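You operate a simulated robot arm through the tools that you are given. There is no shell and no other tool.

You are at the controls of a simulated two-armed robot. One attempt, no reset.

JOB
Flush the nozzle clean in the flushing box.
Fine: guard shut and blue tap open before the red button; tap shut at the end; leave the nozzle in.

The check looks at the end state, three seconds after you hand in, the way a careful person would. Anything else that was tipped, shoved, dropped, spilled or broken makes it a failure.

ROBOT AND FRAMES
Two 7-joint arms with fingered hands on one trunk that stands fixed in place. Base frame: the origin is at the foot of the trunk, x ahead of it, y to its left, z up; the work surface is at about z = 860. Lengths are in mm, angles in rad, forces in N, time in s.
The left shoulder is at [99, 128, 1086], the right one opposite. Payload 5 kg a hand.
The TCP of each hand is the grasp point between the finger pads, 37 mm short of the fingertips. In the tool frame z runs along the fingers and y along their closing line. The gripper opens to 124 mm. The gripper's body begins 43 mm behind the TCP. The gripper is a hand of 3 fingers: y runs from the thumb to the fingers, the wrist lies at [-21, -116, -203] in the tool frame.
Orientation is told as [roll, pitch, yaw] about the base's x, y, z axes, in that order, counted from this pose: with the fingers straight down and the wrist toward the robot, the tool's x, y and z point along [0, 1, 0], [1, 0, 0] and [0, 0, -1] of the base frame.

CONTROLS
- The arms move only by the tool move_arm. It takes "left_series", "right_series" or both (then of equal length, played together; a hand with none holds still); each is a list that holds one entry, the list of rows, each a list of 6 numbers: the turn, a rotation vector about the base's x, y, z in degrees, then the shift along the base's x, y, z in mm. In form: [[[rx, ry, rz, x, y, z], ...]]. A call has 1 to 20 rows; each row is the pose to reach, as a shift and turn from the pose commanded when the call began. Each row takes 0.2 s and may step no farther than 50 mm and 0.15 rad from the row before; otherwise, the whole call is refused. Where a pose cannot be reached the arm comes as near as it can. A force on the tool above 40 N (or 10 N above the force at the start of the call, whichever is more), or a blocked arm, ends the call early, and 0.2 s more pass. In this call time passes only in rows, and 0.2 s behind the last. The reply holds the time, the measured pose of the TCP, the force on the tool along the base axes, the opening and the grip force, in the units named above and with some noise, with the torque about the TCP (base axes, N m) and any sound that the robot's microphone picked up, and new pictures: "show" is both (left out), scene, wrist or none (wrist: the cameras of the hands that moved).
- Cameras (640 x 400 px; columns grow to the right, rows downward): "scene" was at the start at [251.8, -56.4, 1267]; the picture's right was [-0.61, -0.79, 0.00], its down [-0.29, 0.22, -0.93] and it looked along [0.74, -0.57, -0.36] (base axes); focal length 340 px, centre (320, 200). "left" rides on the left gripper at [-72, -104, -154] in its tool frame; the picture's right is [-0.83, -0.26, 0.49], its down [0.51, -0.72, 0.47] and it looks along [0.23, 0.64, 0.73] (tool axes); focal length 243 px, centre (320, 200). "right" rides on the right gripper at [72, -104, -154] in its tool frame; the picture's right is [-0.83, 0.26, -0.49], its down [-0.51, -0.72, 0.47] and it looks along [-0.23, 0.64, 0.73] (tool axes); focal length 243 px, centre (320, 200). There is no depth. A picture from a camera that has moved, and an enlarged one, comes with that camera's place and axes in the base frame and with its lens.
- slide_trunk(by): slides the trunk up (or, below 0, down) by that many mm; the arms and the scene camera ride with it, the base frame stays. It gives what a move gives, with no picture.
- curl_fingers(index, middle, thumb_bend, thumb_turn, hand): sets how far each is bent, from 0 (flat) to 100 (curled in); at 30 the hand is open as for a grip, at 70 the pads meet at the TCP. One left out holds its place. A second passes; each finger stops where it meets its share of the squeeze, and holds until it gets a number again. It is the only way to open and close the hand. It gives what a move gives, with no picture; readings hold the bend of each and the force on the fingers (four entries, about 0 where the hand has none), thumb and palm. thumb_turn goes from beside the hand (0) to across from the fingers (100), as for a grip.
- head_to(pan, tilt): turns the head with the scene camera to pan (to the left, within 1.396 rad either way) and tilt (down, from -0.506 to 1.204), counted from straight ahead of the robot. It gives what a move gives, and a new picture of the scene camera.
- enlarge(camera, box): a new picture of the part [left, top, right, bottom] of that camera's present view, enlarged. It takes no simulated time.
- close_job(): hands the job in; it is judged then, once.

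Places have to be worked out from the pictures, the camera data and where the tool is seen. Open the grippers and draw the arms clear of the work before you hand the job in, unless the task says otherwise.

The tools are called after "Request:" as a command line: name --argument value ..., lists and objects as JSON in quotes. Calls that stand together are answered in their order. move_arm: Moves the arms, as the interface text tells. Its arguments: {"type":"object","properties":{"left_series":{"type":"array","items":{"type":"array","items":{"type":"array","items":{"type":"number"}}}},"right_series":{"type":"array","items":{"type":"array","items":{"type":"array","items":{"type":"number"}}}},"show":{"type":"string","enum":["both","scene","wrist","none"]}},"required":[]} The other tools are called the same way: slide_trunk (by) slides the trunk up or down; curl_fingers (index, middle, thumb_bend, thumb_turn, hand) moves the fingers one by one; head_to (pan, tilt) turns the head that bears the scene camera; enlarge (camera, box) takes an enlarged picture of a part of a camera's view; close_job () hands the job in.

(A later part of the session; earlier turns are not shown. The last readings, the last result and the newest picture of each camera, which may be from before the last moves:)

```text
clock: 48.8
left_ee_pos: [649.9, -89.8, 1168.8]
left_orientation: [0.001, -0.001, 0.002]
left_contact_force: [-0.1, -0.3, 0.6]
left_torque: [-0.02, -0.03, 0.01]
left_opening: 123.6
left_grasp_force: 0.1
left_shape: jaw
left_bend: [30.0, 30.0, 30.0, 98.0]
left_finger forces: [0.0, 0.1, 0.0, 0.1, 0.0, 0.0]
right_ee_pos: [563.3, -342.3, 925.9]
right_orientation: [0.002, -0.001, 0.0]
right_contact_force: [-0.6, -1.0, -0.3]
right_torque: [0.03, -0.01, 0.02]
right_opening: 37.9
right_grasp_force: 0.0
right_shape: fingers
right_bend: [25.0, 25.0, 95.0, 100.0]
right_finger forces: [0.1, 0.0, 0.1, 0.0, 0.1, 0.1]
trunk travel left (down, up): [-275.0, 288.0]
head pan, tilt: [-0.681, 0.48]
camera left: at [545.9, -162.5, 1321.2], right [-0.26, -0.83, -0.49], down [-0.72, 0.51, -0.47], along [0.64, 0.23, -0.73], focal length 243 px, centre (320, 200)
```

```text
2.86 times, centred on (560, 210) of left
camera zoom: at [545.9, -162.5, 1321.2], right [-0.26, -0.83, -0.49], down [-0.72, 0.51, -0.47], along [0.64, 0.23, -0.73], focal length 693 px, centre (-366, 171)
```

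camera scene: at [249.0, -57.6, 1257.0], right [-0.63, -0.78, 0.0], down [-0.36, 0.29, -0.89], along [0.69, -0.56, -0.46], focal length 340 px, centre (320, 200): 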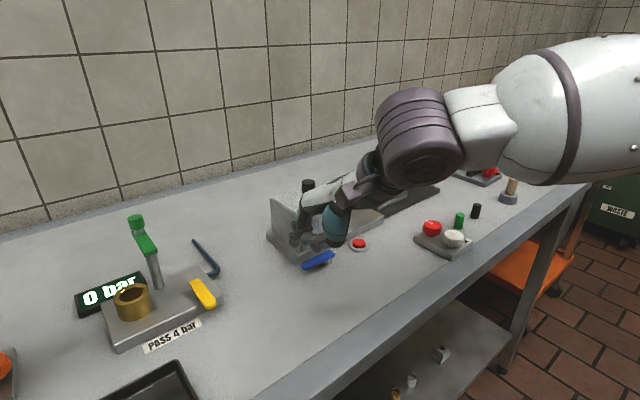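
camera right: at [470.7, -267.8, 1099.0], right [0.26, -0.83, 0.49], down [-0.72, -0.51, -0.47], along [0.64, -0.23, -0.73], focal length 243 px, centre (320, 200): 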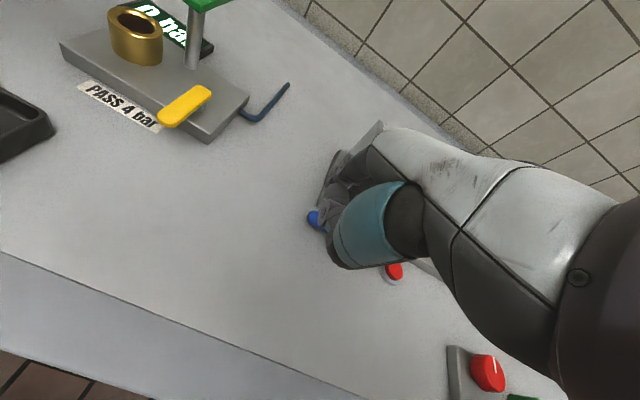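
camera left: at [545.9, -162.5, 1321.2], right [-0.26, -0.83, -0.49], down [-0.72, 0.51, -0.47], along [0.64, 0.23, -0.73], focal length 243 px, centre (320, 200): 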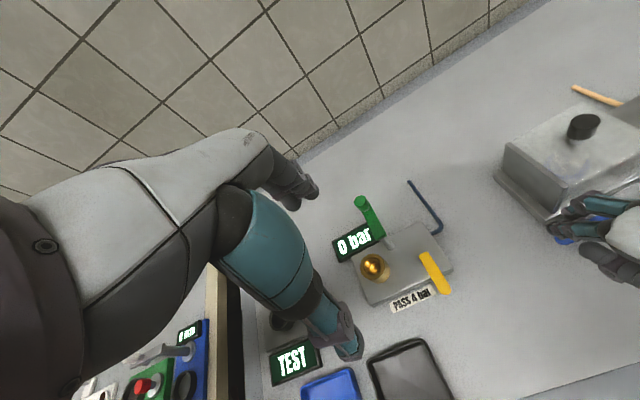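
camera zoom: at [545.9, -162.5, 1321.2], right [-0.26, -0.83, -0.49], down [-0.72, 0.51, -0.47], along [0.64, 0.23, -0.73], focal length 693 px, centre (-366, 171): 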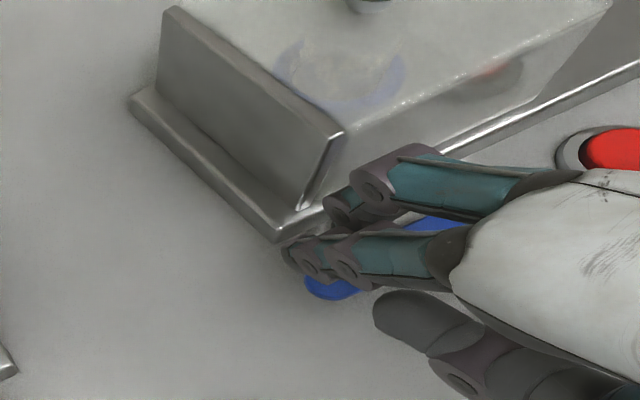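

From the left view the index tip is near (653, -331, 886) and the lever end near (633, -330), so the fingers are behind the lever and in front of the slab. I lower 18 mm more in small steps, watching force.

Request:
move_arm --right_series '[[[0, 0, 0, 0, 0, -6], [0, 0, 0, 0, 0, -12], [0, 0, 0, 0, 0, -18]]]' --show "none"

Request:
enlarge --camera "scene" --box '[285, 215, 345, 275]'

Request:
enlarge --camera "left" --box '[500, 160, 640, 280]'

```text
clock: 49.6
left_ee_pos: [649.6, -87.5, 1169.5]
left_orientation: [0.001, 0.001, 0.003]
left_contact_force: [0.7, -0.9, -0.6]
left_torque: [-0.02, 0.01, 0.0]
left_opening: 123.6
left_grasp_force: 0.0
left_shape: jaw
left_bend: [30.0, 30.0, 30.0, 98.0]
left_finger forces: [0.0, 0.0, 0.0, 0.1, 0.1, 0.0]
right_ee_pos: [563.5, -340.2, 908.0]
right_orientation: [0.0, -0.003, 0.001]
right_contact_force: [3.0, 0.7, 9.8]
right_torque: [0.0, -0.78, 0.13]
right_opening: 39.1
right_grasp_force: 4.3
right_shape: fingers
right_bend: [24.0, 24.0, 95.0, 100.0]
right_finger forces: [4.0, 4.3, 0.0, 0.0, 0.0, 0.0]
trunk travel left (down, up): [-275.0, 288.0]
head pan, tilt: [-0.681, 0.48]
```

```text
6.67 times, centred on (315, 245) of scene
camera zoom: at [248.6, -56.6, 1257.2], right [-0.63, -0.78, 0.0], down [-0.36, 0.29, -0.89], along [0.69, -0.56, -0.46], focal length 2265 px, centre (353, -100)
```

zoom: 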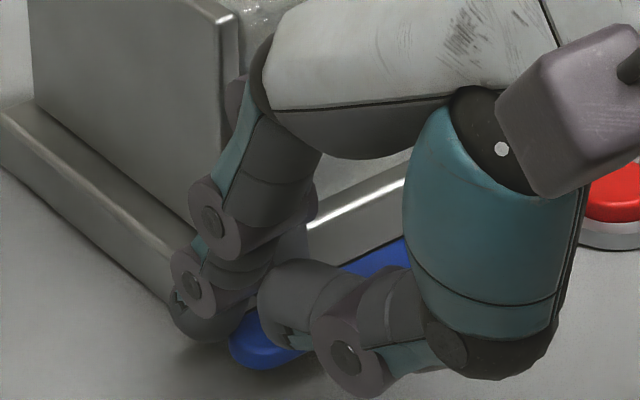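

```text
3.33 times, centred on (570, 220) of left
camera zoom: at [545.4, -160.2, 1321.8], right [-0.26, -0.83, -0.49], down [-0.72, 0.51, -0.47], along [0.64, 0.23, -0.73], focal length 809 px, centre (-513, 133)
```

zoom: 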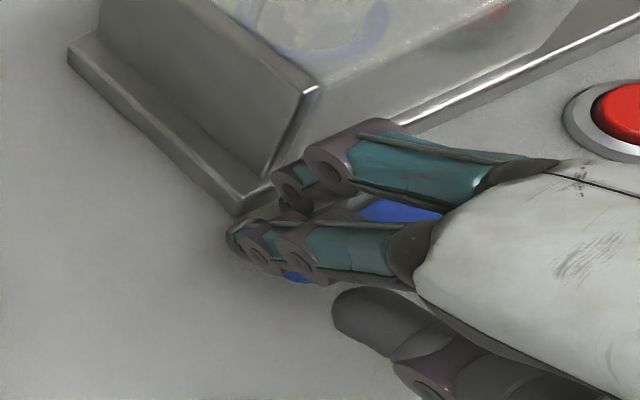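

Both fingers read 4 N with 10 N upward, so the tips touch the bench. I raise 6 mm, leaving them still overlapping the lever's height.

Request:
move_arm --right_series '[[[0, 0, 0, 0, 0, 6]]]' --show "none"

Request:
enlarge --camera "right" --box '[280, 140, 380, 260]'

```text
clock: 50.0
left_ee_pos: [650.7, -88.2, 1169.6]
left_orientation: [-0.001, 0.0, 0.003]
left_contact_force: [0.1, -0.7, 0.2]
left_torque: [0.01, 0.01, -0.02]
left_opening: 123.9
left_grasp_force: 0.0
left_shape: jaw
left_bend: [30.0, 30.0, 30.0, 98.0]
left_finger forces: [0.0, 0.1, 0.0, 0.0, 0.1, 0.0]
right_ee_pos: [563.0, -340.3, 911.6]
right_orientation: [0.001, 0.001, -0.001]
right_contact_force: [1.5, -0.5, 1.0]
right_torque: [-0.01, -0.06, 0.06]
right_opening: 38.1
right_grasp_force: 1.2
right_shape: fingers
right_bend: [25.0, 24.0, 95.0, 100.0]
right_finger forces: [0.1, 1.6, 0.1, 0.0, 0.0, 0.0]
trunk travel left (down, up): [-275.0, 288.0]
head pan, tilt: [-0.681, 0.48]
```

```text
3.33 times, centred on (330, 200) of right
camera zoom: at [458.6, -267.1, 1067.6], right [0.26, -0.83, 0.49], down [-0.72, -0.51, -0.47], along [0.64, -0.23, -0.73], focal length 809 px, centre (287, 200)
```

zoom: 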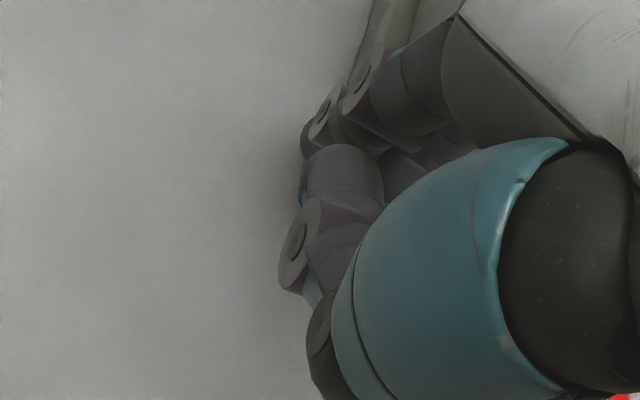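

The middle finger lightly touches the back of the lever (1.6 N). I start pushing along an arc about the pivot toward -x, to about 15–20°, and check that the lever follows.

Request:
move_arm --right_series '[[[0, 0, 0, -5, 1.3, 0], [0, 0, 0, -9.8, 2.5, 0], [0, 0, 0, -15, 2.5, 0]]]' --show "none"

Request:
enlarge --camera "scene" --box '[285, 215, 355, 285]'

Request:
enlarge --camera "left" --box '[500, 160, 640, 280]'

```text
clock: 50.8
left_ee_pos: [650.0, -88.4, 1169.0]
left_orientation: [0.0, 0.0, 0.0]
left_contact_force: [-0.3, -0.7, 0.7]
left_torque: [0.0, -0.01, -0.01]
left_opening: 123.7
left_grasp_force: 0.0
left_shape: jaw
left_bend: [30.0, 30.0, 30.0, 98.0]
left_finger forces: [0.0, 0.0, 0.0, 0.0, 0.0, 0.0]
right_ee_pos: [548.6, -338.2, 914.6]
right_orientation: [-0.001, 0.0, 0.0]
right_contact_force: [2.3, -0.4, 5.3]
right_torque: [-0.04, -0.49, 0.07]
right_opening: 37.8
right_grasp_force: 2.3
right_shape: fingers
right_bend: [25.0, 24.0, 95.0, 100.0]
right_finger forces: [0.0, 4.8, 0.0, 0.0, 0.0, 0.1]
trunk travel left (down, up): [-275.0, 288.0]
head pan, tilt: [-0.681, 0.48]
```

```text
5.71 times, centred on (320, 250) of scene
camera zoom: at [249.1, -57.6, 1257.0], right [-0.63, -0.78, 0.0], down [-0.36, 0.29, -0.89], along [0.69, -0.56, -0.46], focal length 1942 px, centre (320, -86)
```

zoom: 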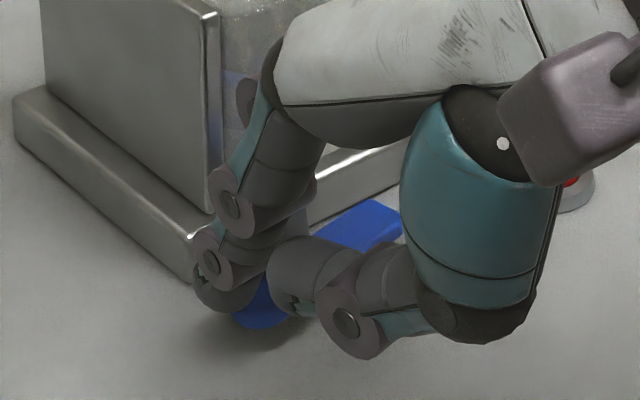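

```text
3.33 times, centred on (570, 220) of left
camera zoom: at [545.9, -161.2, 1321.4], right [-0.26, -0.83, -0.49], down [-0.72, 0.51, -0.47], along [0.64, 0.23, -0.73], focal length 809 px, centre (-513, 133)
```

zoom: 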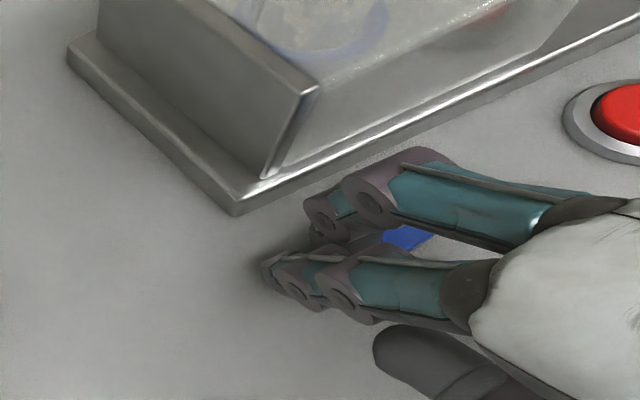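

The lever's free end has moved toward the robot, so it is turning in this direction. I continue along the arc to about 45°.

Request:
move_arm --right_series '[[[0, 0, 0, -5, 0, 0], [0, 0, 0, -10, -1, 0], [0, 0, 0, -15, -3, 0]]]' --show "none"

Request:
enlarge --camera "scene" --box '[285, 215, 355, 285]'

Request:
enlarge --camera "left" --box '[500, 160, 640, 280]'

```text
clock: 51.6
left_ee_pos: [650.1, -87.5, 1169.4]
left_orientation: [0.0, 0.0, 0.002]
left_contact_force: [-0.5, -0.8, -0.1]
left_torque: [-0.01, 0.05, -0.03]
left_opening: 123.9
left_grasp_force: 0.0
left_shape: jaw
left_bend: [30.0, 30.0, 30.0, 98.0]
left_finger forces: [0.0, 0.0, 0.0, 0.1, 0.1, 0.0]
right_ee_pos: [534.6, -340.8, 915.4]
right_orientation: [0.001, 0.0, 0.001]
right_contact_force: [4.5, 3.6, 2.7]
right_torque: [0.05, -0.39, 0.34]
right_opening: 38.0
right_grasp_force: 3.4
right_shape: fingers
right_bend: [25.0, 23.0, 95.0, 100.0]
right_finger forces: [0.0, 6.9, 0.1, 0.0, 0.0, 0.1]
trunk travel left (down, up): [-275.0, 288.0]
head pan, tilt: [-0.681, 0.48]
```

```text
5.71 times, centred on (320, 250) of scene
camera zoom: at [249.1, -56.6, 1257.0], right [-0.63, -0.78, 0.0], down [-0.36, 0.29, -0.89], along [0.69, -0.56, -0.46], focal length 1942 px, centre (320, -86)
```

zoom: 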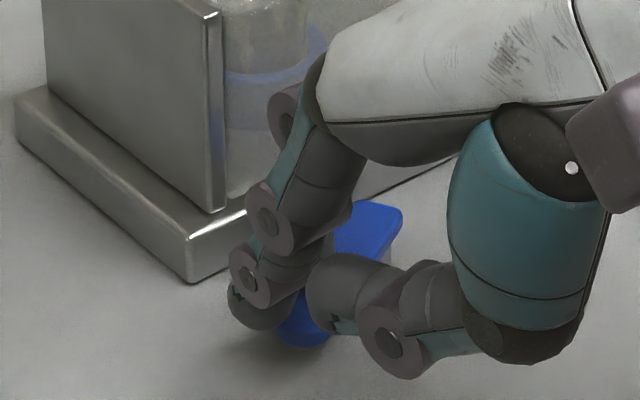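

```text
3.33 times, centred on (570, 220) of left
camera zoom: at [546.0, -160.2, 1321.5], right [-0.26, -0.83, -0.49], down [-0.72, 0.51, -0.47], along [0.64, 0.23, -0.73], focal length 809 px, centre (-513, 133)
```

zoom: 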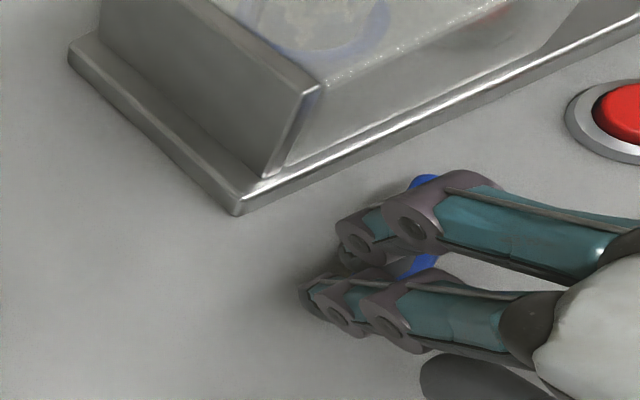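

The lever turns steadily with small forces. I continue the arc to about 75°.

Request:
move_arm --right_series '[[[0, 0, 0, -5, -2.5, 0], [0, 0, 0, -9, -5.5, 0], [0, 0, 0, -13, -9, 0], [0, 0, 0, -16, -13, 0]]]' --show "none"

Request:
enlarge --camera "scene" --box '[285, 215, 355, 285]'

Request:
enlarge --camera "left" --box '[500, 160, 640, 280]'

```text
clock: 52.6
left_ee_pos: [649.4, -88.0, 1169.0]
left_orientation: [0.001, 0.0, 0.002]
left_contact_force: [-0.4, 0.5, -0.9]
left_torque: [0.02, 0.02, -0.02]
left_opening: 123.8
left_grasp_force: 0.0
left_shape: jaw
left_bend: [30.0, 30.0, 30.0, 98.0]
left_finger forces: [0.0, 0.1, 0.0, 0.0, 0.0, 0.0]
right_ee_pos: [525.4, -358.5, 915.2]
right_orientation: [-0.001, 0.003, 0.001]
right_contact_force: [0.8, 5.6, 3.3]
right_torque: [0.18, -0.21, 0.5]
right_opening: 38.0
right_grasp_force: 3.7
right_shape: fingers
right_bend: [25.0, 24.0, 95.0, 100.0]
right_finger forces: [0.0, 6.0, 0.0, 0.0, 0.0, 0.0]
right hand out of reach, approached as far as the arm can: row 1, 2, 3, 4
trunk travel left (down, up): [-275.0, 288.0]
head pan, tilt: [-0.681, 0.48]
```

```text
5.71 times, centred on (320, 250) of scene
camera zoom: at [248.9, -56.4, 1257.1], right [-0.63, -0.78, 0.0], down [-0.36, 0.29, -0.89], along [0.69, -0.56, -0.46], focal length 1942 px, centre (320, -86)
```

zoom: 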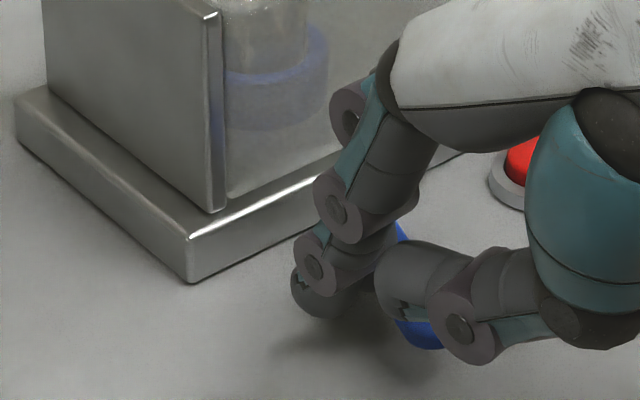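

```text
3.33 times, centred on (570, 220) of left
camera zoom: at [545.7, -160.0, 1321.7], right [-0.26, -0.83, -0.49], down [-0.72, 0.51, -0.47], along [0.64, 0.23, -0.73], focal length 809 px, centre (-513, 133)
```

zoom: 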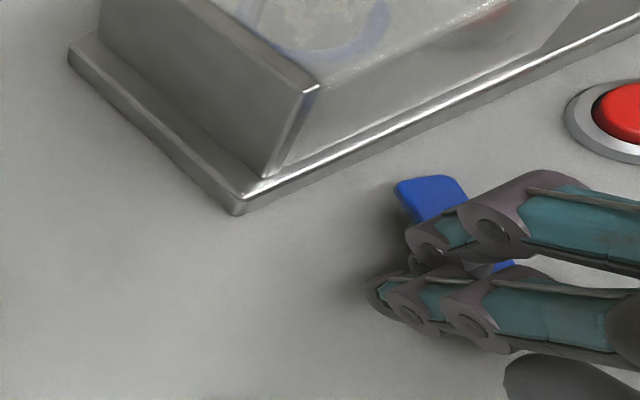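

The lever is at roughly 70°, but the arm hit its inner reach limit. Moving straight toward -y stays in reach, so I finish the turn with small -y steps while watching the force.

Request:
move_arm --right_series '[[[0, 0, 0, 3, -3, 0], [0, 0, 0, 3, -6, 0], [0, 0, 0, 3, -9, 0]]]' --show "none"

Request:
enlarge --camera "scene" --box '[295, 215, 365, 285]'

Request:
enlarge --camera "left" --box '[500, 160, 640, 280]'

```text
clock: 53.4
left_ee_pos: [648.4, -87.2, 1169.5]
left_orientation: [-0.003, 0.0, 0.002]
left_contact_force: [0.5, 0.3, 0.3]
left_torque: [0.0, -0.01, 0.01]
left_opening: 123.7
left_grasp_force: 0.1
left_shape: jaw
left_bend: [30.0, 30.0, 30.0, 98.0]
left_finger forces: [0.0, 0.0, 0.0, 0.0, 0.0, 0.0]
right_ee_pos: [528.8, -367.3, 916.5]
right_orientation: [0.0, 0.0, 0.001]
right_contact_force: [-2.6, 9.3, 1.7]
right_torque: [0.27, -0.09, 0.77]
right_opening: 37.9
right_grasp_force: 5.4
right_shape: fingers
right_bend: [25.0, 26.0, 95.0, 100.0]
right_finger forces: [0.0, 9.3, 0.1, 0.0, 0.0, 0.0]
trunk travel left (down, up): [-275.0, 288.0]
head pan, tilt: [-0.681, 0.48]
```

```text
5.71 times, centred on (330, 250) of scene
camera zoom: at [248.8, -55.9, 1257.1], right [-0.63, -0.78, 0.0], down [-0.36, 0.29, -0.89], along [0.69, -0.56, -0.46], focal length 1942 px, centre (263, -86)
```

zoom: 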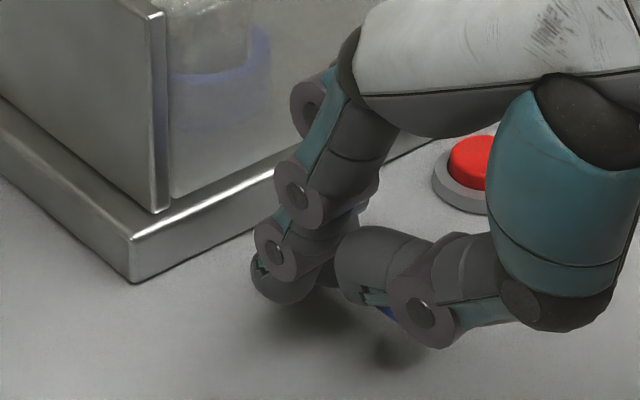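

```text
3.33 times, centred on (570, 220) of left
camera zoom: at [545.7, -159.5, 1321.7], right [-0.26, -0.83, -0.49], down [-0.72, 0.51, -0.47], along [0.64, 0.23, -0.73], focal length 809 px, centre (-513, 133)
```

zoom: 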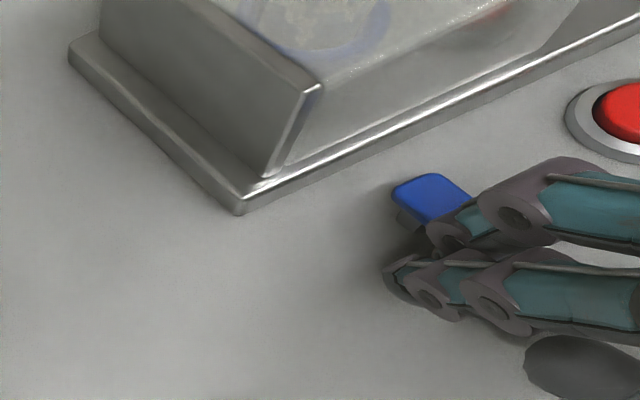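

The y reaction rose to 9 N, so the lever may be close to its stop. I push 4 mm more and read the force.

Request:
move_arm --right_series '[[[0, 0, 0, 0, -2, 0], [0, 0, 0, 0, -4, 0]]]' --show "none"

Request:
enlarge --camera "left" --box '[540, 180, 640, 280]'

```text
clock: 54.0
left_ee_pos: [650.5, -86.1, 1169.0]
left_orientation: [-0.001, 0.001, 0.001]
left_contact_force: [0.4, 0.6, -0.4]
left_torque: [-0.02, 0.02, 0.01]
left_opening: 123.9
left_grasp_force: 0.1
left_shape: jaw
left_bend: [30.0, 30.0, 30.0, 98.0]
left_finger forces: [0.0, 0.1, 0.1, 0.1, 0.1, 0.1]
right_ee_pos: [527.7, -368.7, 916.7]
right_orientation: [-0.001, 0.0, 0.002]
right_contact_force: [-2.0, 15.4, -1.4]
right_torque: [0.54, 0.18, 1.26]
right_opening: 38.0
right_grasp_force: 7.9
right_shape: fingers
right_bend: [25.0, 25.0, 95.0, 100.0]
right_finger forces: [0.0, 16.0, 0.0, 0.1, 0.0, 0.1]
trunk travel left (down, up): [-275.0, 288.0]
head pan, tilt: [-0.681, 0.48]
```

```text
4.00 times, centred on (590, 230) of left
camera zoom: at [546.0, -159.2, 1321.6], right [-0.26, -0.83, -0.49], down [-0.72, 0.51, -0.47], along [0.64, 0.23, -0.73], focal length 970 px, centre (-760, 80)
```

zoom: 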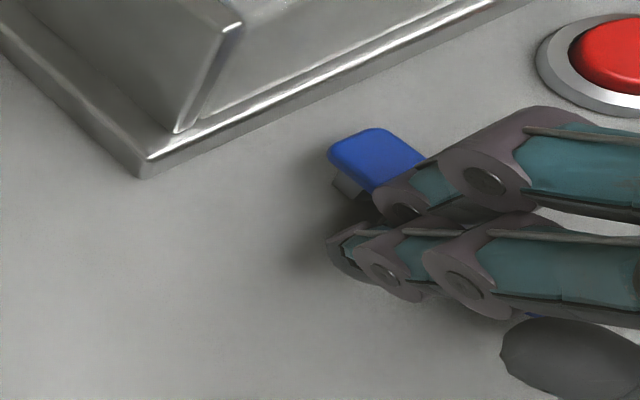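

The force rose to 15 N with little motion, so the lever is at its stop. I back off in +y, lift clear and look at the lever.

Request:
move_arm --right_series '[[[0, 0, 0, 0, 5, 0], [0, 0, 0, 0, 14, 0], [0, 0, 0, 2, 16, 30], [0, 0, 0, 2, 16, 70], [0, 0, 0, 2, 16, 110], [0, 0, 0, 2, 16, 140]]]' --show "both"

Request:
enlarge --camera "scene" --box '[270, 190, 380, 290]'

Request:
enlarge --camera "left" --box '[480, 80, 640, 280]'

```text
clock: 55.4
left_ee_pos: [649.1, -87.3, 1169.3]
left_orientation: [0.0, -0.001, -0.001]
left_contact_force: [-0.3, 0.5, 0.2]
left_torque: [0.0, 0.01, -0.02]
left_opening: 123.9
left_grasp_force: 0.0
left_shape: jaw
left_bend: [30.0, 30.0, 30.0, 98.0]
left_finger forces: [0.0, 0.1, 0.0, 0.0, 0.0, 0.0]
right_ee_pos: [530.1, -358.5, 1054.8]
right_orientation: [0.0, 0.001, -0.001]
right_contact_force: [-0.2, 0.8, -0.1]
right_torque: [-0.02, 0.0, 0.01]
right_opening: 38.1
right_grasp_force: 0.1
right_shape: fingers
right_bend: [25.0, 25.0, 95.0, 100.0]
right_finger forces: [0.0, 0.1, 0.1, 0.0, 0.0, 0.0]
trunk travel left (down, up): [-275.0, 288.0]
head pan, tilt: [-0.681, 0.48]
camera scene: at [248.7, -56.6, 1257.1], right [-0.63, -0.78, 0.0], down [-0.36, 0.29, -0.89], along [0.69, -0.56, -0.46], focal length 340 px, centre (320, 200)
camera right: at [424.2, -284.2, 1209.9], right [0.26, -0.83, 0.49], down [-0.72, -0.51, -0.47], along [0.64, -0.23, -0.73], focal length 243 px, centre (320, 200)
```

scene: 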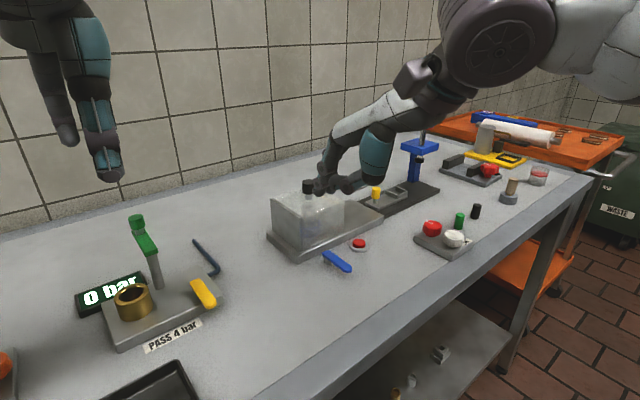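
right: 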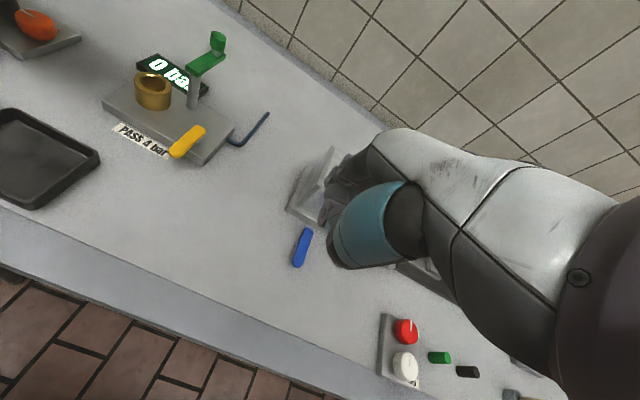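

```text
4.00 times, centred on (325, 240) of scene
camera zoom: at [248.7, -56.6, 1257.1], right [-0.63, -0.78, 0.0], down [-0.36, 0.29, -0.89], along [0.69, -0.56, -0.46], focal length 1359 px, centre (300, 40)
```

zoom: 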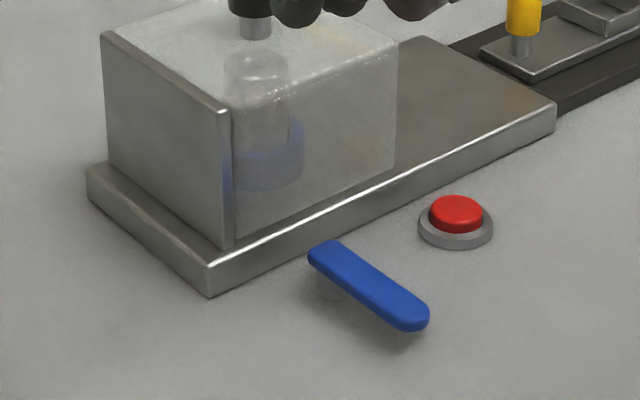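

```text
2.00 times, centred on (560, 180) of left
camera zoom: at [545.6, -160.2, 1321.7], right [-0.26, -0.83, -0.49], down [-0.72, 0.51, -0.47], along [0.64, 0.23, -0.73], focal length 485 px, centre (-160, 240)
```

zoom: 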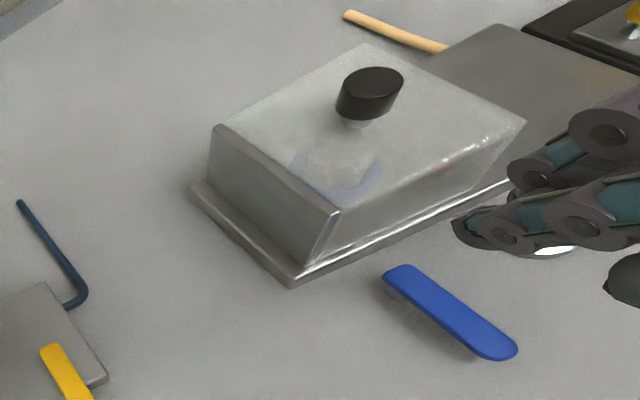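

The lever now points straight at the robot (about 89° turned), so the tap is open. Next is the red button at about (628, -462); I bring the index fingertip over it and look.

Request:
move_arm --right_series '[[[0, 0, 0, 3, -38, 0], [0, 0, 0, 7, -76, 0], [0, 0, 0, 11, -114, 0], [0, 0, 0, 11, -114, -40], [0, 0, 0, 11, -114, -80], [0, 0, 0, 11, -114, -105]]]' --show "both"

Request:
enlarge --camera "scene" --box '[310, 180, 410, 280]'

Request:
enlarge --camera "right" --box '[270, 120, 390, 260]'

```text
clock: 56.8
left_ee_pos: [649.4, -89.6, 1168.1]
left_orientation: [-0.001, 0.0, 0.0]
left_contact_force: [0.6, -0.5, 0.1]
left_torque: [-0.03, 0.0, -0.01]
left_opening: 124.1
left_grasp_force: 0.0
left_shape: jaw
left_bend: [30.0, 30.0, 30.0, 98.0]
left_finger forces: [0.0, 0.0, 0.0, 0.0, 0.0, 0.0]
right_ee_pos: [540.3, -473.2, 949.4]
right_orientation: [0.002, 0.0, -0.001]
right_contact_force: [0.0, -0.8, 0.5]
right_torque: [-0.02, 0.01, 0.06]
right_opening: 37.9
right_grasp_force: 0.1
right_shape: fingers
right_bend: [25.0, 25.0, 95.0, 100.0]
right_finger forces: [0.0, 0.0, 0.0, 0.1, 0.1, 0.0]
trunk travel left (down, up): [-275.0, 288.0]
head pan, tilt: [-0.681, 0.48]
camera scene: at [249.3, -57.4, 1256.9], right [-0.63, -0.78, 0.0], down [-0.36, 0.29, -0.89], along [0.69, -0.56, -0.46], focal length 340 px, centre (320, 200)
camera right: at [434.5, -399.3, 1103.2], right [0.26, -0.83, 0.49], down [-0.72, -0.51, -0.47], along [0.64, -0.23, -0.73], focal length 243 px, centre (320, 200)
```

scene: 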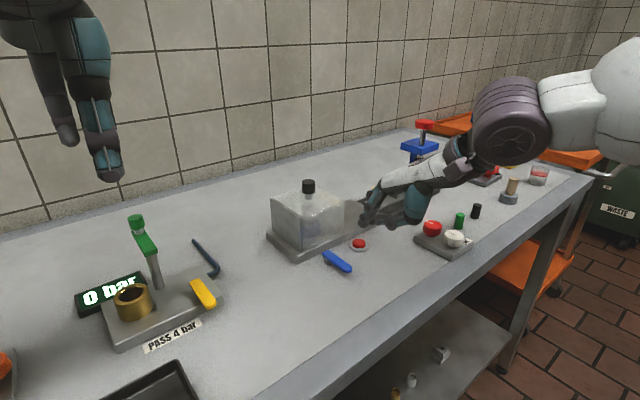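
right: 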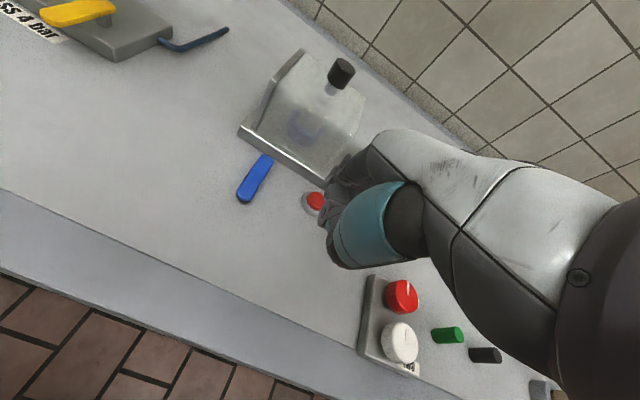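

```text
4.00 times, centred on (360, 230) of scene
camera zoom: at [249.3, -57.4, 1256.9], right [-0.63, -0.78, 0.0], down [-0.36, 0.29, -0.89], along [0.69, -0.56, -0.46], focal length 1359 px, centre (160, 80)
```

zoom: 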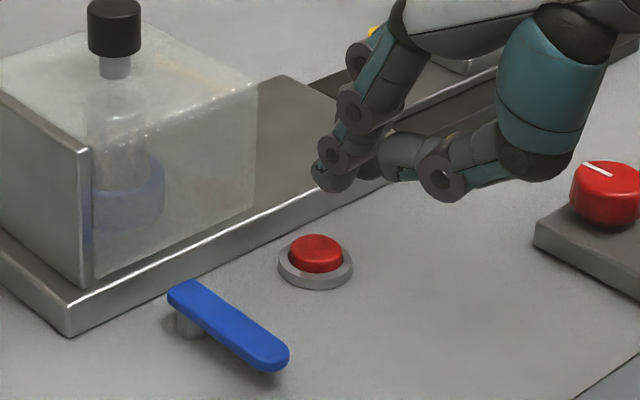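

```text
2.86 times, centred on (330, 190) of right
camera zoom: at [434.5, -399.3, 1103.2], right [0.26, -0.83, 0.49], down [-0.72, -0.51, -0.47], along [0.64, -0.23, -0.73], focal length 693 px, centre (291, 229)
```

zoom: 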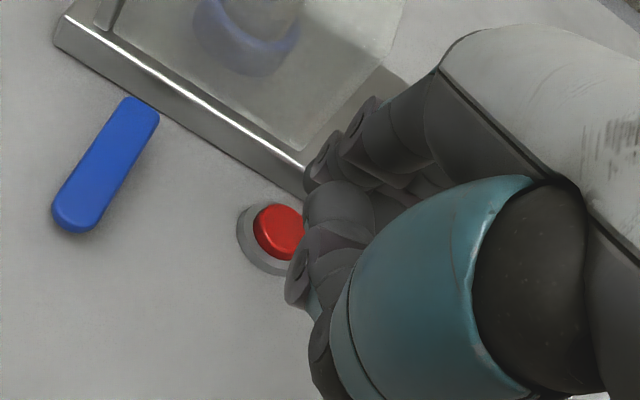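

The index tip sits at about (622, -460, 912), so I shift +6 mm in x and lower to just above the button cap, whose top is near z 873.

Request:
move_arm --right_series '[[[0, 0, 0, 6, 0, -10], [0, 0, 0, 6, 0, -20], [0, 0, 0, 6, 0, -30]]]' --show "none"

Request:
enlarge --camera "scene" --box '[320, 200, 400, 270]'

Request:
enlarge --camera "left" --box '[540, 100, 640, 240]'

Request:
enlarge --camera "right" --box '[270, 140, 370, 260]'

```text
clock: 57.6
left_ee_pos: [649.8, -88.3, 1168.6]
left_orientation: [-0.001, 0.001, 0.001]
left_contact_force: [-0.5, 0.0, 0.3]
left_torque: [-0.01, -0.02, -0.02]
left_opening: 123.6
left_grasp_force: 0.1
left_shape: jaw
left_bend: [30.0, 30.0, 30.0, 98.0]
left_finger forces: [0.0, 0.1, 0.1, 0.0, 0.1, 0.0]
right_ee_pos: [546.7, -472.6, 919.2]
right_orientation: [0.0, -0.001, 0.0]
right_contact_force: [-0.8, 0.0, 0.6]
right_torque: [0.0, 0.01, 0.02]
right_opening: 38.1
right_grasp_force: 0.0
right_shape: fingers
right_bend: [25.0, 25.0, 95.0, 100.0]
right_finger forces: [0.0, 0.0, 0.0, 0.1, 0.1, 0.0]
trunk travel left (down, up): [-275.0, 288.0]
head pan, tilt: [-0.681, 0.48]
```

```text
5.71 times, centred on (360, 235) of scene
camera zoom: at [249.4, -57.4, 1256.9], right [-0.63, -0.78, 0.0], down [-0.36, 0.29, -0.89], along [0.69, -0.56, -0.46], focal length 1942 px, centre (91, 0)
```

zoom: 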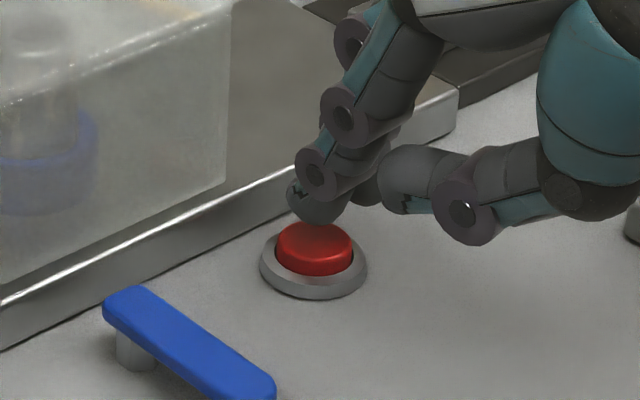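

```text
2.86 times, centred on (590, 170) of left
camera zoom: at [546.3, -161.0, 1321.3], right [-0.26, -0.83, -0.49], down [-0.72, 0.51, -0.47], along [0.64, 0.23, -0.73], focal length 693 px, centre (-451, 286)
```

zoom: 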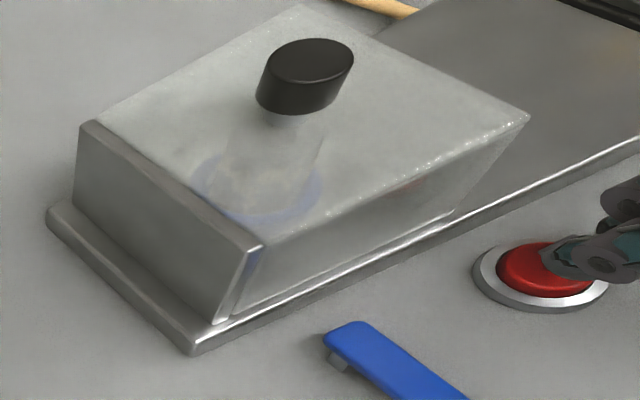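

```text
3.33 times, centred on (320, 200) of right
camera zoom: at [442.2, -398.8, 1074.5], right [0.26, -0.83, 0.49], down [-0.72, -0.51, -0.47], along [0.64, -0.23, -0.73], focal length 809 px, centre (320, 200)
```

zoom: 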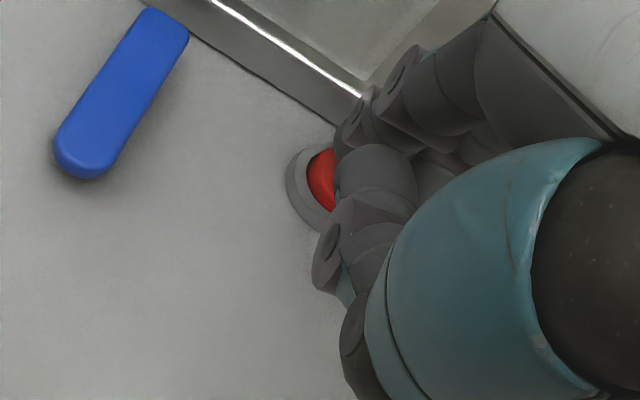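

The index tip is centred over the red cap about 9 mm above it. I press down slowly in small steps.

Request:
move_arm --right_series '[[[0, 0, 0, 0, 0, -4], [0, 0, 0, 0, 0, -7], [0, 0, 0, 0, 0, -9], [0, 0, 0, 0, 0, -11]]]' --show "none"

Request:
enlarge --camera "scene" --box '[320, 200, 400, 270]'

```text
clock: 58.6
left_ee_pos: [649.5, -88.2, 1168.4]
left_orientation: [0.0, 0.0, 0.002]
left_contact_force: [-0.1, -0.8, 0.0]
left_torque: [0.0, -0.01, -0.01]
left_opening: 123.5
left_grasp_force: 0.1
left_shape: jaw
left_bend: [30.0, 30.0, 30.0, 98.0]
left_finger forces: [0.0, 0.1, 0.1, 0.1, 0.0, 0.0]
right_ee_pos: [547.5, -469.0, 909.7]
right_orientation: [0.001, 0.0, 0.0]
right_contact_force: [0.9, 0.8, -0.7]
right_torque: [0.02, 0.03, 0.03]
right_opening: 38.0
right_grasp_force: 0.0
right_shape: fingers
right_bend: [25.0, 25.0, 95.0, 100.0]
right_finger forces: [0.0, 0.0, 0.1, 0.1, 0.0, 0.0]
trunk travel left (down, up): [-275.0, 288.0]
head pan, tilt: [-0.681, 0.48]
```

```text
5.71 times, centred on (360, 235) of scene
camera zoom: at [249.2, -57.2, 1257.0], right [-0.63, -0.78, 0.0], down [-0.36, 0.29, -0.89], along [0.69, -0.56, -0.46], focal length 1942 px, centre (91, 0)
```

zoom: 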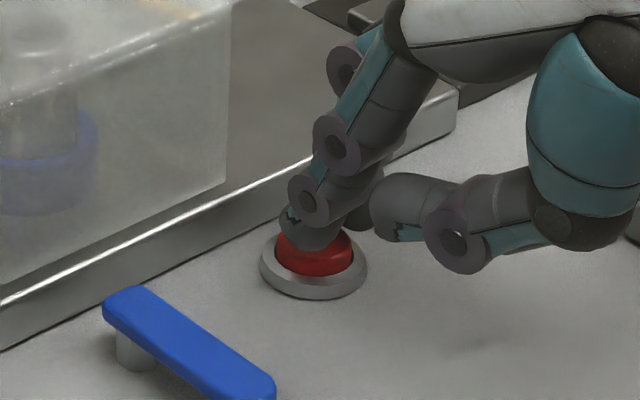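

Not in contact yet, with the tip just above the cap. I keep pressing in 2 mm steps.

Request:
move_arm --right_series '[[[0, 0, 0, 0, 0, -2], [0, 0, 0, 0, 0, -4]]]' --show "none"

```text
clock: 59.2
left_ee_pos: [649.6, -87.3, 1169.7]
left_orientation: [0.0, 0.002, 0.002]
left_contact_force: [-0.1, -0.4, 0.1]
left_torque: [-0.01, 0.02, -0.04]
left_opening: 123.6
left_grasp_force: 0.0
left_shape: jaw
left_bend: [30.0, 30.0, 30.0, 98.0]
left_finger forces: [0.0, 0.0, 0.1, 0.0, 0.1, 0.1]
right_ee_pos: [548.8, -470.2, 905.8]
right_orientation: [-0.001, 0.0, 0.0]
right_contact_force: [-0.2, -0.2, 0.9]
right_torque: [-0.03, -0.15, 0.01]
right_opening: 37.7
right_grasp_force: 1.0
right_shape: fingers
right_bend: [25.0, 25.0, 95.0, 100.0]
right_finger forces: [0.1, 1.8, 0.0, 0.0, 0.0, 0.0]
trunk travel left (down, up): [-275.0, 288.0]
head pan, tilt: [-0.681, 0.48]
heard: click
```

I heard a click as the button went down with about 2 N on the finger. I look at the box and button now.

Request:
enlarge --camera "scene" --box '[255, 170, 395, 270]'

Request:
enlarge --camera "left" --box '[480, 80, 640, 240]'

```text
4.00 times, centred on (325, 220) of scene
camera zoom: at [248.9, -57.1, 1257.1], right [-0.63, -0.78, 0.0], down [-0.36, 0.29, -0.89], along [0.69, -0.56, -0.46], focal length 1359 px, centre (300, 120)
```

zoom: 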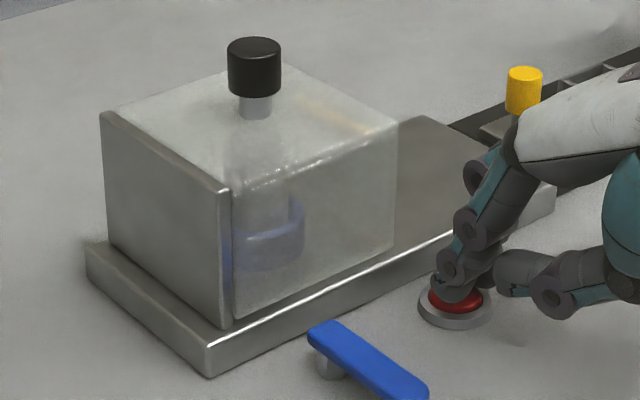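

```text
2.50 times, centred on (560, 160) of left
camera zoom: at [545.8, -160.7, 1321.5], right [-0.26, -0.83, -0.49], down [-0.72, 0.51, -0.47], along [0.64, 0.23, -0.73], focal length 606 px, centre (-280, 300)
```

zoom: 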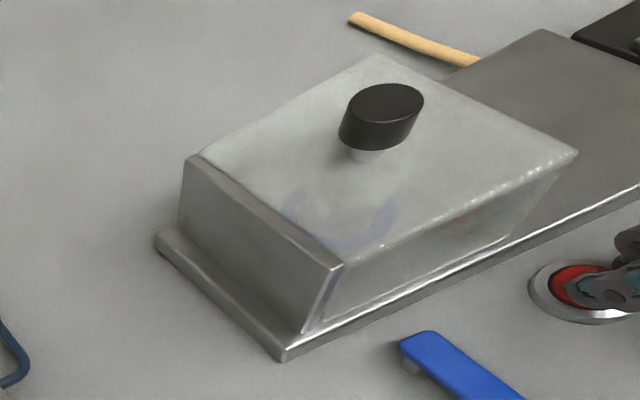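

I zoom in on the nozzle through the guard to see whether the dirt is gone, and hold the press for a second to listen.

Request:
move_arm --right_series '[[[0, 0, 0, 0, 0, 0], [0, 0, 0, 0, 0, 0], [0, 0, 0, 0, 0, 0], [0, 0, 0, 0, 0, 0], [0, 0, 0, 0, 0, 0]]]' --show "none"

Request:
enlarge --camera "scene" --box '[290, 190, 350, 240]'

Request:
enlarge --camera "left" --box '[540, 90, 620, 150]'

```text
clock: 60.4
left_ee_pos: [648.1, -88.3, 1168.7]
left_orientation: [-0.001, 0.001, 0.002]
left_contact_force: [0.2, 1.0, 0.8]
left_torque: [0.01, 0.0, 0.0]
left_opening: 123.7
left_grasp_force: 0.1
left_shape: jaw
left_bend: [30.0, 30.0, 30.0, 98.0]
left_finger forces: [0.0, 0.0, 0.0, 0.1, 0.1, 0.0]
right_ee_pos: [547.5, -469.8, 905.2]
right_orientation: [0.0, 0.002, 0.0]
right_contact_force: [0.0, -0.3, 1.2]
right_torque: [-0.04, -0.16, -0.07]
right_opening: 38.1
right_grasp_force: 0.5
right_shape: fingers
right_bend: [25.0, 25.0, 95.0, 100.0]
right_finger forces: [0.1, 1.8, 0.0, 0.0, 0.0, 0.0]
trunk travel left (down, up): [-275.0, 288.0]
head pan, tilt: [-0.681, 0.48]
```

```text
8.00 times, centred on (320, 215) of scene
camera zoom: at [248.9, -57.1, 1257.0], right [-0.63, -0.78, 0.0], down [-0.36, 0.29, -0.89], along [0.69, -0.56, -0.46], focal length 2718 px, centre (320, 80)
```

zoom: 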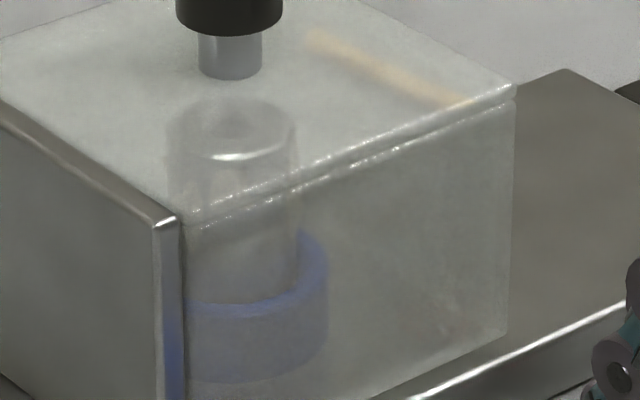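

```text
6.67 times, centred on (580, 120) of left
camera zoom: at [545.8, -160.8, 1321.5], right [-0.26, -0.83, -0.49], down [-0.72, 0.51, -0.47], along [0.64, 0.23, -0.73], focal length 1618 px, centre (-1413, 733)
```

zoom: 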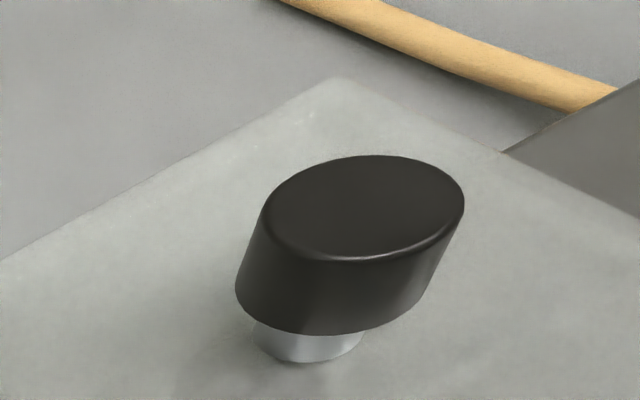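

Faint cream patches may still show on the nozzle. I release the button by lifting 25 mm and listen for the flush.

Request:
move_arm --right_series '[[[0, 0, 0, 0, 0, 5], [0, 0, 0, 0, 0, 15], [0, 0, 0, 0, 0, 25], [0, 0, 0, 0, 0, 25], [0, 0, 0, 0, 0, 25]]]' --show "none"

Request:
enlarge --camera "scene" --box '[290, 190, 350, 240]'

Request:
enlarge --camera "scene" --box '[300, 190, 400, 290]'

Request:
enlarge --camera "left" --box '[500, 100, 640, 200]'

```text
clock: 61.6
left_ee_pos: [649.7, -87.6, 1168.1]
left_orientation: [0.0, 0.0, 0.001]
left_contact_force: [-0.3, -0.1, 0.3]
left_torque: [0.0, 0.02, 0.01]
left_opening: 123.7
left_grasp_force: 0.0
left_shape: jaw
left_bend: [30.0, 30.0, 30.0, 98.0]
left_finger forces: [0.0, 0.0, 0.0, 0.0, 0.0, 0.0]
right_ee_pos: [549.0, -469.6, 930.6]
right_orientation: [0.0, -0.001, -0.001]
right_contact_force: [-1.2, -0.5, 0.6]
right_torque: [0.01, 0.01, 0.0]
right_opening: 37.9
right_grasp_force: 0.0
right_shape: fingers
right_bend: [25.0, 25.0, 95.0, 100.0]
right_finger forces: [0.0, 0.1, 0.0, 0.1, 0.0, 0.1]
trunk travel left (down, up): [-275.0, 288.0]
head pan, tilt: [-0.681, 0.48]
```

```text
8.00 times, centred on (320, 215) of scene
camera zoom: at [249.1, -57.1, 1257.0], right [-0.63, -0.78, 0.0], down [-0.36, 0.29, -0.89], along [0.69, -0.56, -0.46], focal length 2718 px, centre (320, 80)
```

zoom: 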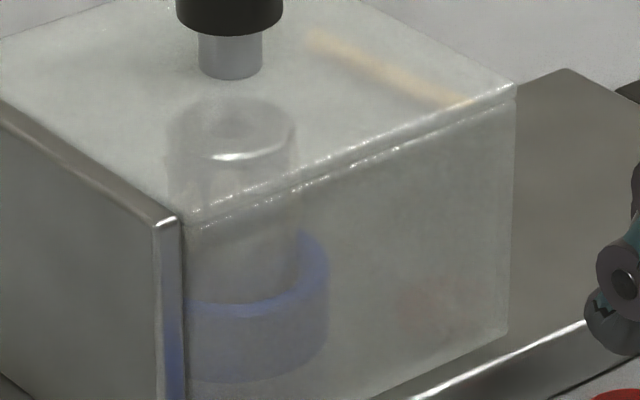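

```text
4.00 times, centred on (350, 240) of scene
camera zoom: at [249.1, -57.1, 1257.0], right [-0.63, -0.78, 0.0], down [-0.36, 0.29, -0.89], along [0.69, -0.56, -0.46], focal length 1359 px, centre (200, 40)
```

zoom: 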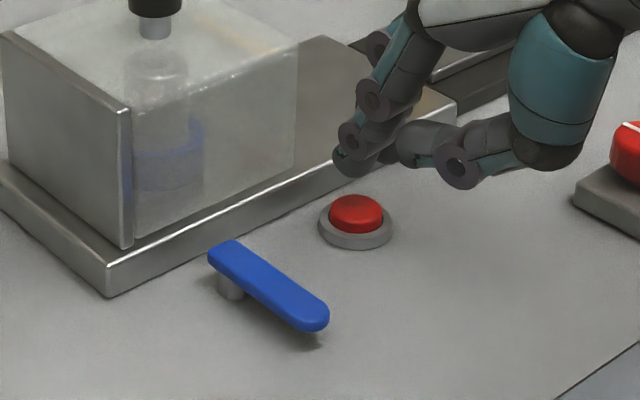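

```text
4.00 times, centred on (570, 150) of left
camera zoom: at [546.0, -160.8, 1321.4], right [-0.26, -0.83, -0.49], down [-0.72, 0.51, -0.47], along [0.64, 0.23, -0.73], focal length 970 px, centre (-680, 400)
```

zoom: 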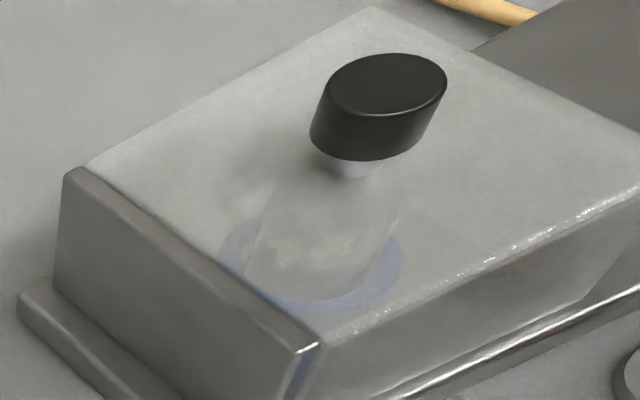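

It is unclear whether the dirt is gone. I wait two seconds with the hand still and compare again, listening for any sound.

Request:
move_arm --right_series '[[[0, 0, 0, 0, 0, 20], [0, 0, 0, 0, 0, 40], [0, 0, 0, 0, 0, 60], [0, 0, 0, 0, 0, 60], [0, 0, 0, 0, 0, 60], [0, 0, 0, 0, 0, 60], [0, 0, 0, 0, 0, 60], [0, 0, 0, 0, 0, 60], [0, 0, 0, 0, 0, 60], [0, 0, 0, 0, 0, 60]]]' --show "none"

Request:
enlarge --camera "left" --box '[540, 120, 620, 180]'

Request:
enlarge --camera "scene" --box '[295, 195, 335, 235]'

```text
clock: 63.8
left_ee_pos: [649.9, -87.7, 1169.5]
left_orientation: [0.0, 0.001, 0.002]
left_contact_force: [0.7, -0.8, 0.9]
left_torque: [0.01, -0.02, -0.04]
left_opening: 123.9
left_grasp_force: 0.0
left_shape: jaw
left_bend: [30.0, 30.0, 30.0, 98.0]
left_finger forces: [0.0, 0.0, 0.0, 0.0, 0.1, 0.0]
right_ee_pos: [546.8, -466.9, 990.8]
right_orientation: [-0.001, 0.0, 0.0]
right_contact_force: [-0.5, -0.2, -0.8]
right_torque: [-0.01, 0.0, 0.02]
right_opening: 37.8
right_grasp_force: 0.1
right_shape: fingers
right_bend: [25.0, 25.0, 95.0, 100.0]
right_finger forces: [0.0, 0.1, 0.1, 0.0, 0.1, 0.1]
trunk travel left (down, up): [-275.0, 288.0]
head pan, tilt: [-0.681, 0.48]
```

```text
6.67 times, centred on (580, 150) of left
camera zoom: at [546.0, -160.8, 1321.4], right [-0.26, -0.83, -0.49], down [-0.72, 0.51, -0.47], along [0.64, 0.23, -0.73], focal length 1618 px, centre (-1413, 533)
```

zoom: 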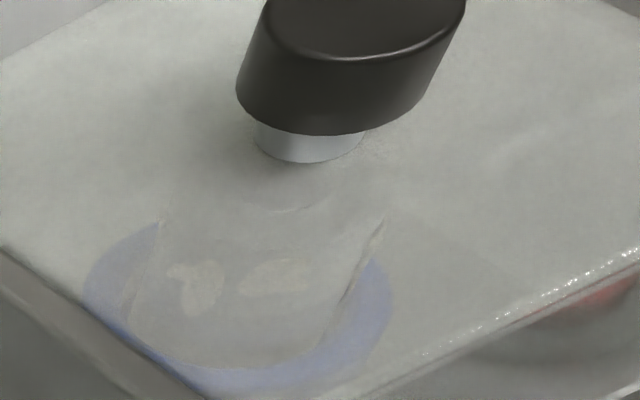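

```text
10.00 times, centred on (315, 215) of scene
camera zoom: at [249.1, -57.2, 1257.0], right [-0.63, -0.78, 0.0], down [-0.36, 0.29, -0.89], along [0.69, -0.56, -0.46], focal length 3398 px, centre (370, 50)
```

zoom: 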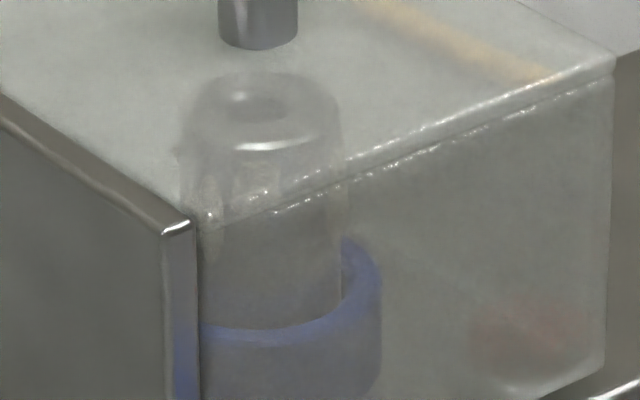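

The left camera still shows cream patches on the nozzle, so a short light press was not enough. I press again, deeper, and hold while watching.

Request:
move_arm --right_series '[[[0, 0, 0, 0, 0, -30], [0, 0, 0, 0, 0, -60], [0, 0, 0, 0, 0, -75], [0, 0, 0, 0, 0, -80], [0, 0, 0, 0, 0, -83], [0, 0, 0, 0, 0, -85]]]' --show "none"

Request:
enlarge --camera "scene" --box '[320, 200, 400, 270]'

```text
clock: 65.2
left_ee_pos: [649.4, -88.7, 1168.3]
left_orientation: [0.0, -0.002, 0.002]
left_contact_force: [0.0, 0.6, 0.5]
left_torque: [0.03, -0.02, -0.02]
left_opening: 123.7
left_grasp_force: 0.0
left_shape: jaw
left_bend: [30.0, 30.0, 30.0, 98.0]
left_finger forces: [0.1, 0.0, 0.0, 0.0, 0.1, 0.1]
right_ee_pos: [547.9, -471.1, 906.2]
right_orientation: [-0.001, -0.001, -0.002]
right_contact_force: [-1.4, -0.2, 2.0]
right_torque: [-0.02, -0.13, -0.02]
right_opening: 38.1
right_grasp_force: 0.1
right_shape: fingers
right_bend: [25.0, 25.0, 95.0, 100.0]
right_finger forces: [0.0, 1.5, 0.1, 0.0, 0.0, 0.0]
trunk travel left (down, up): [-275.0, 288.0]
head pan, tilt: [-0.681, 0.48]
```

```text
5.71 times, centred on (360, 235) of scene
camera zoom: at [249.0, -57.2, 1257.0], right [-0.63, -0.78, 0.0], down [-0.36, 0.29, -0.89], along [0.69, -0.56, -0.46], focal length 1942 px, centre (91, 0)
```

zoom: 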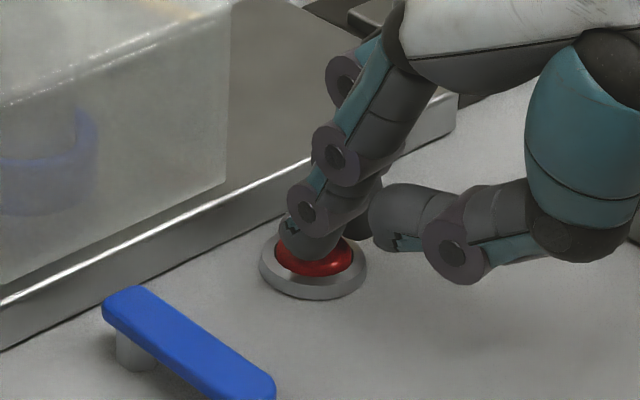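

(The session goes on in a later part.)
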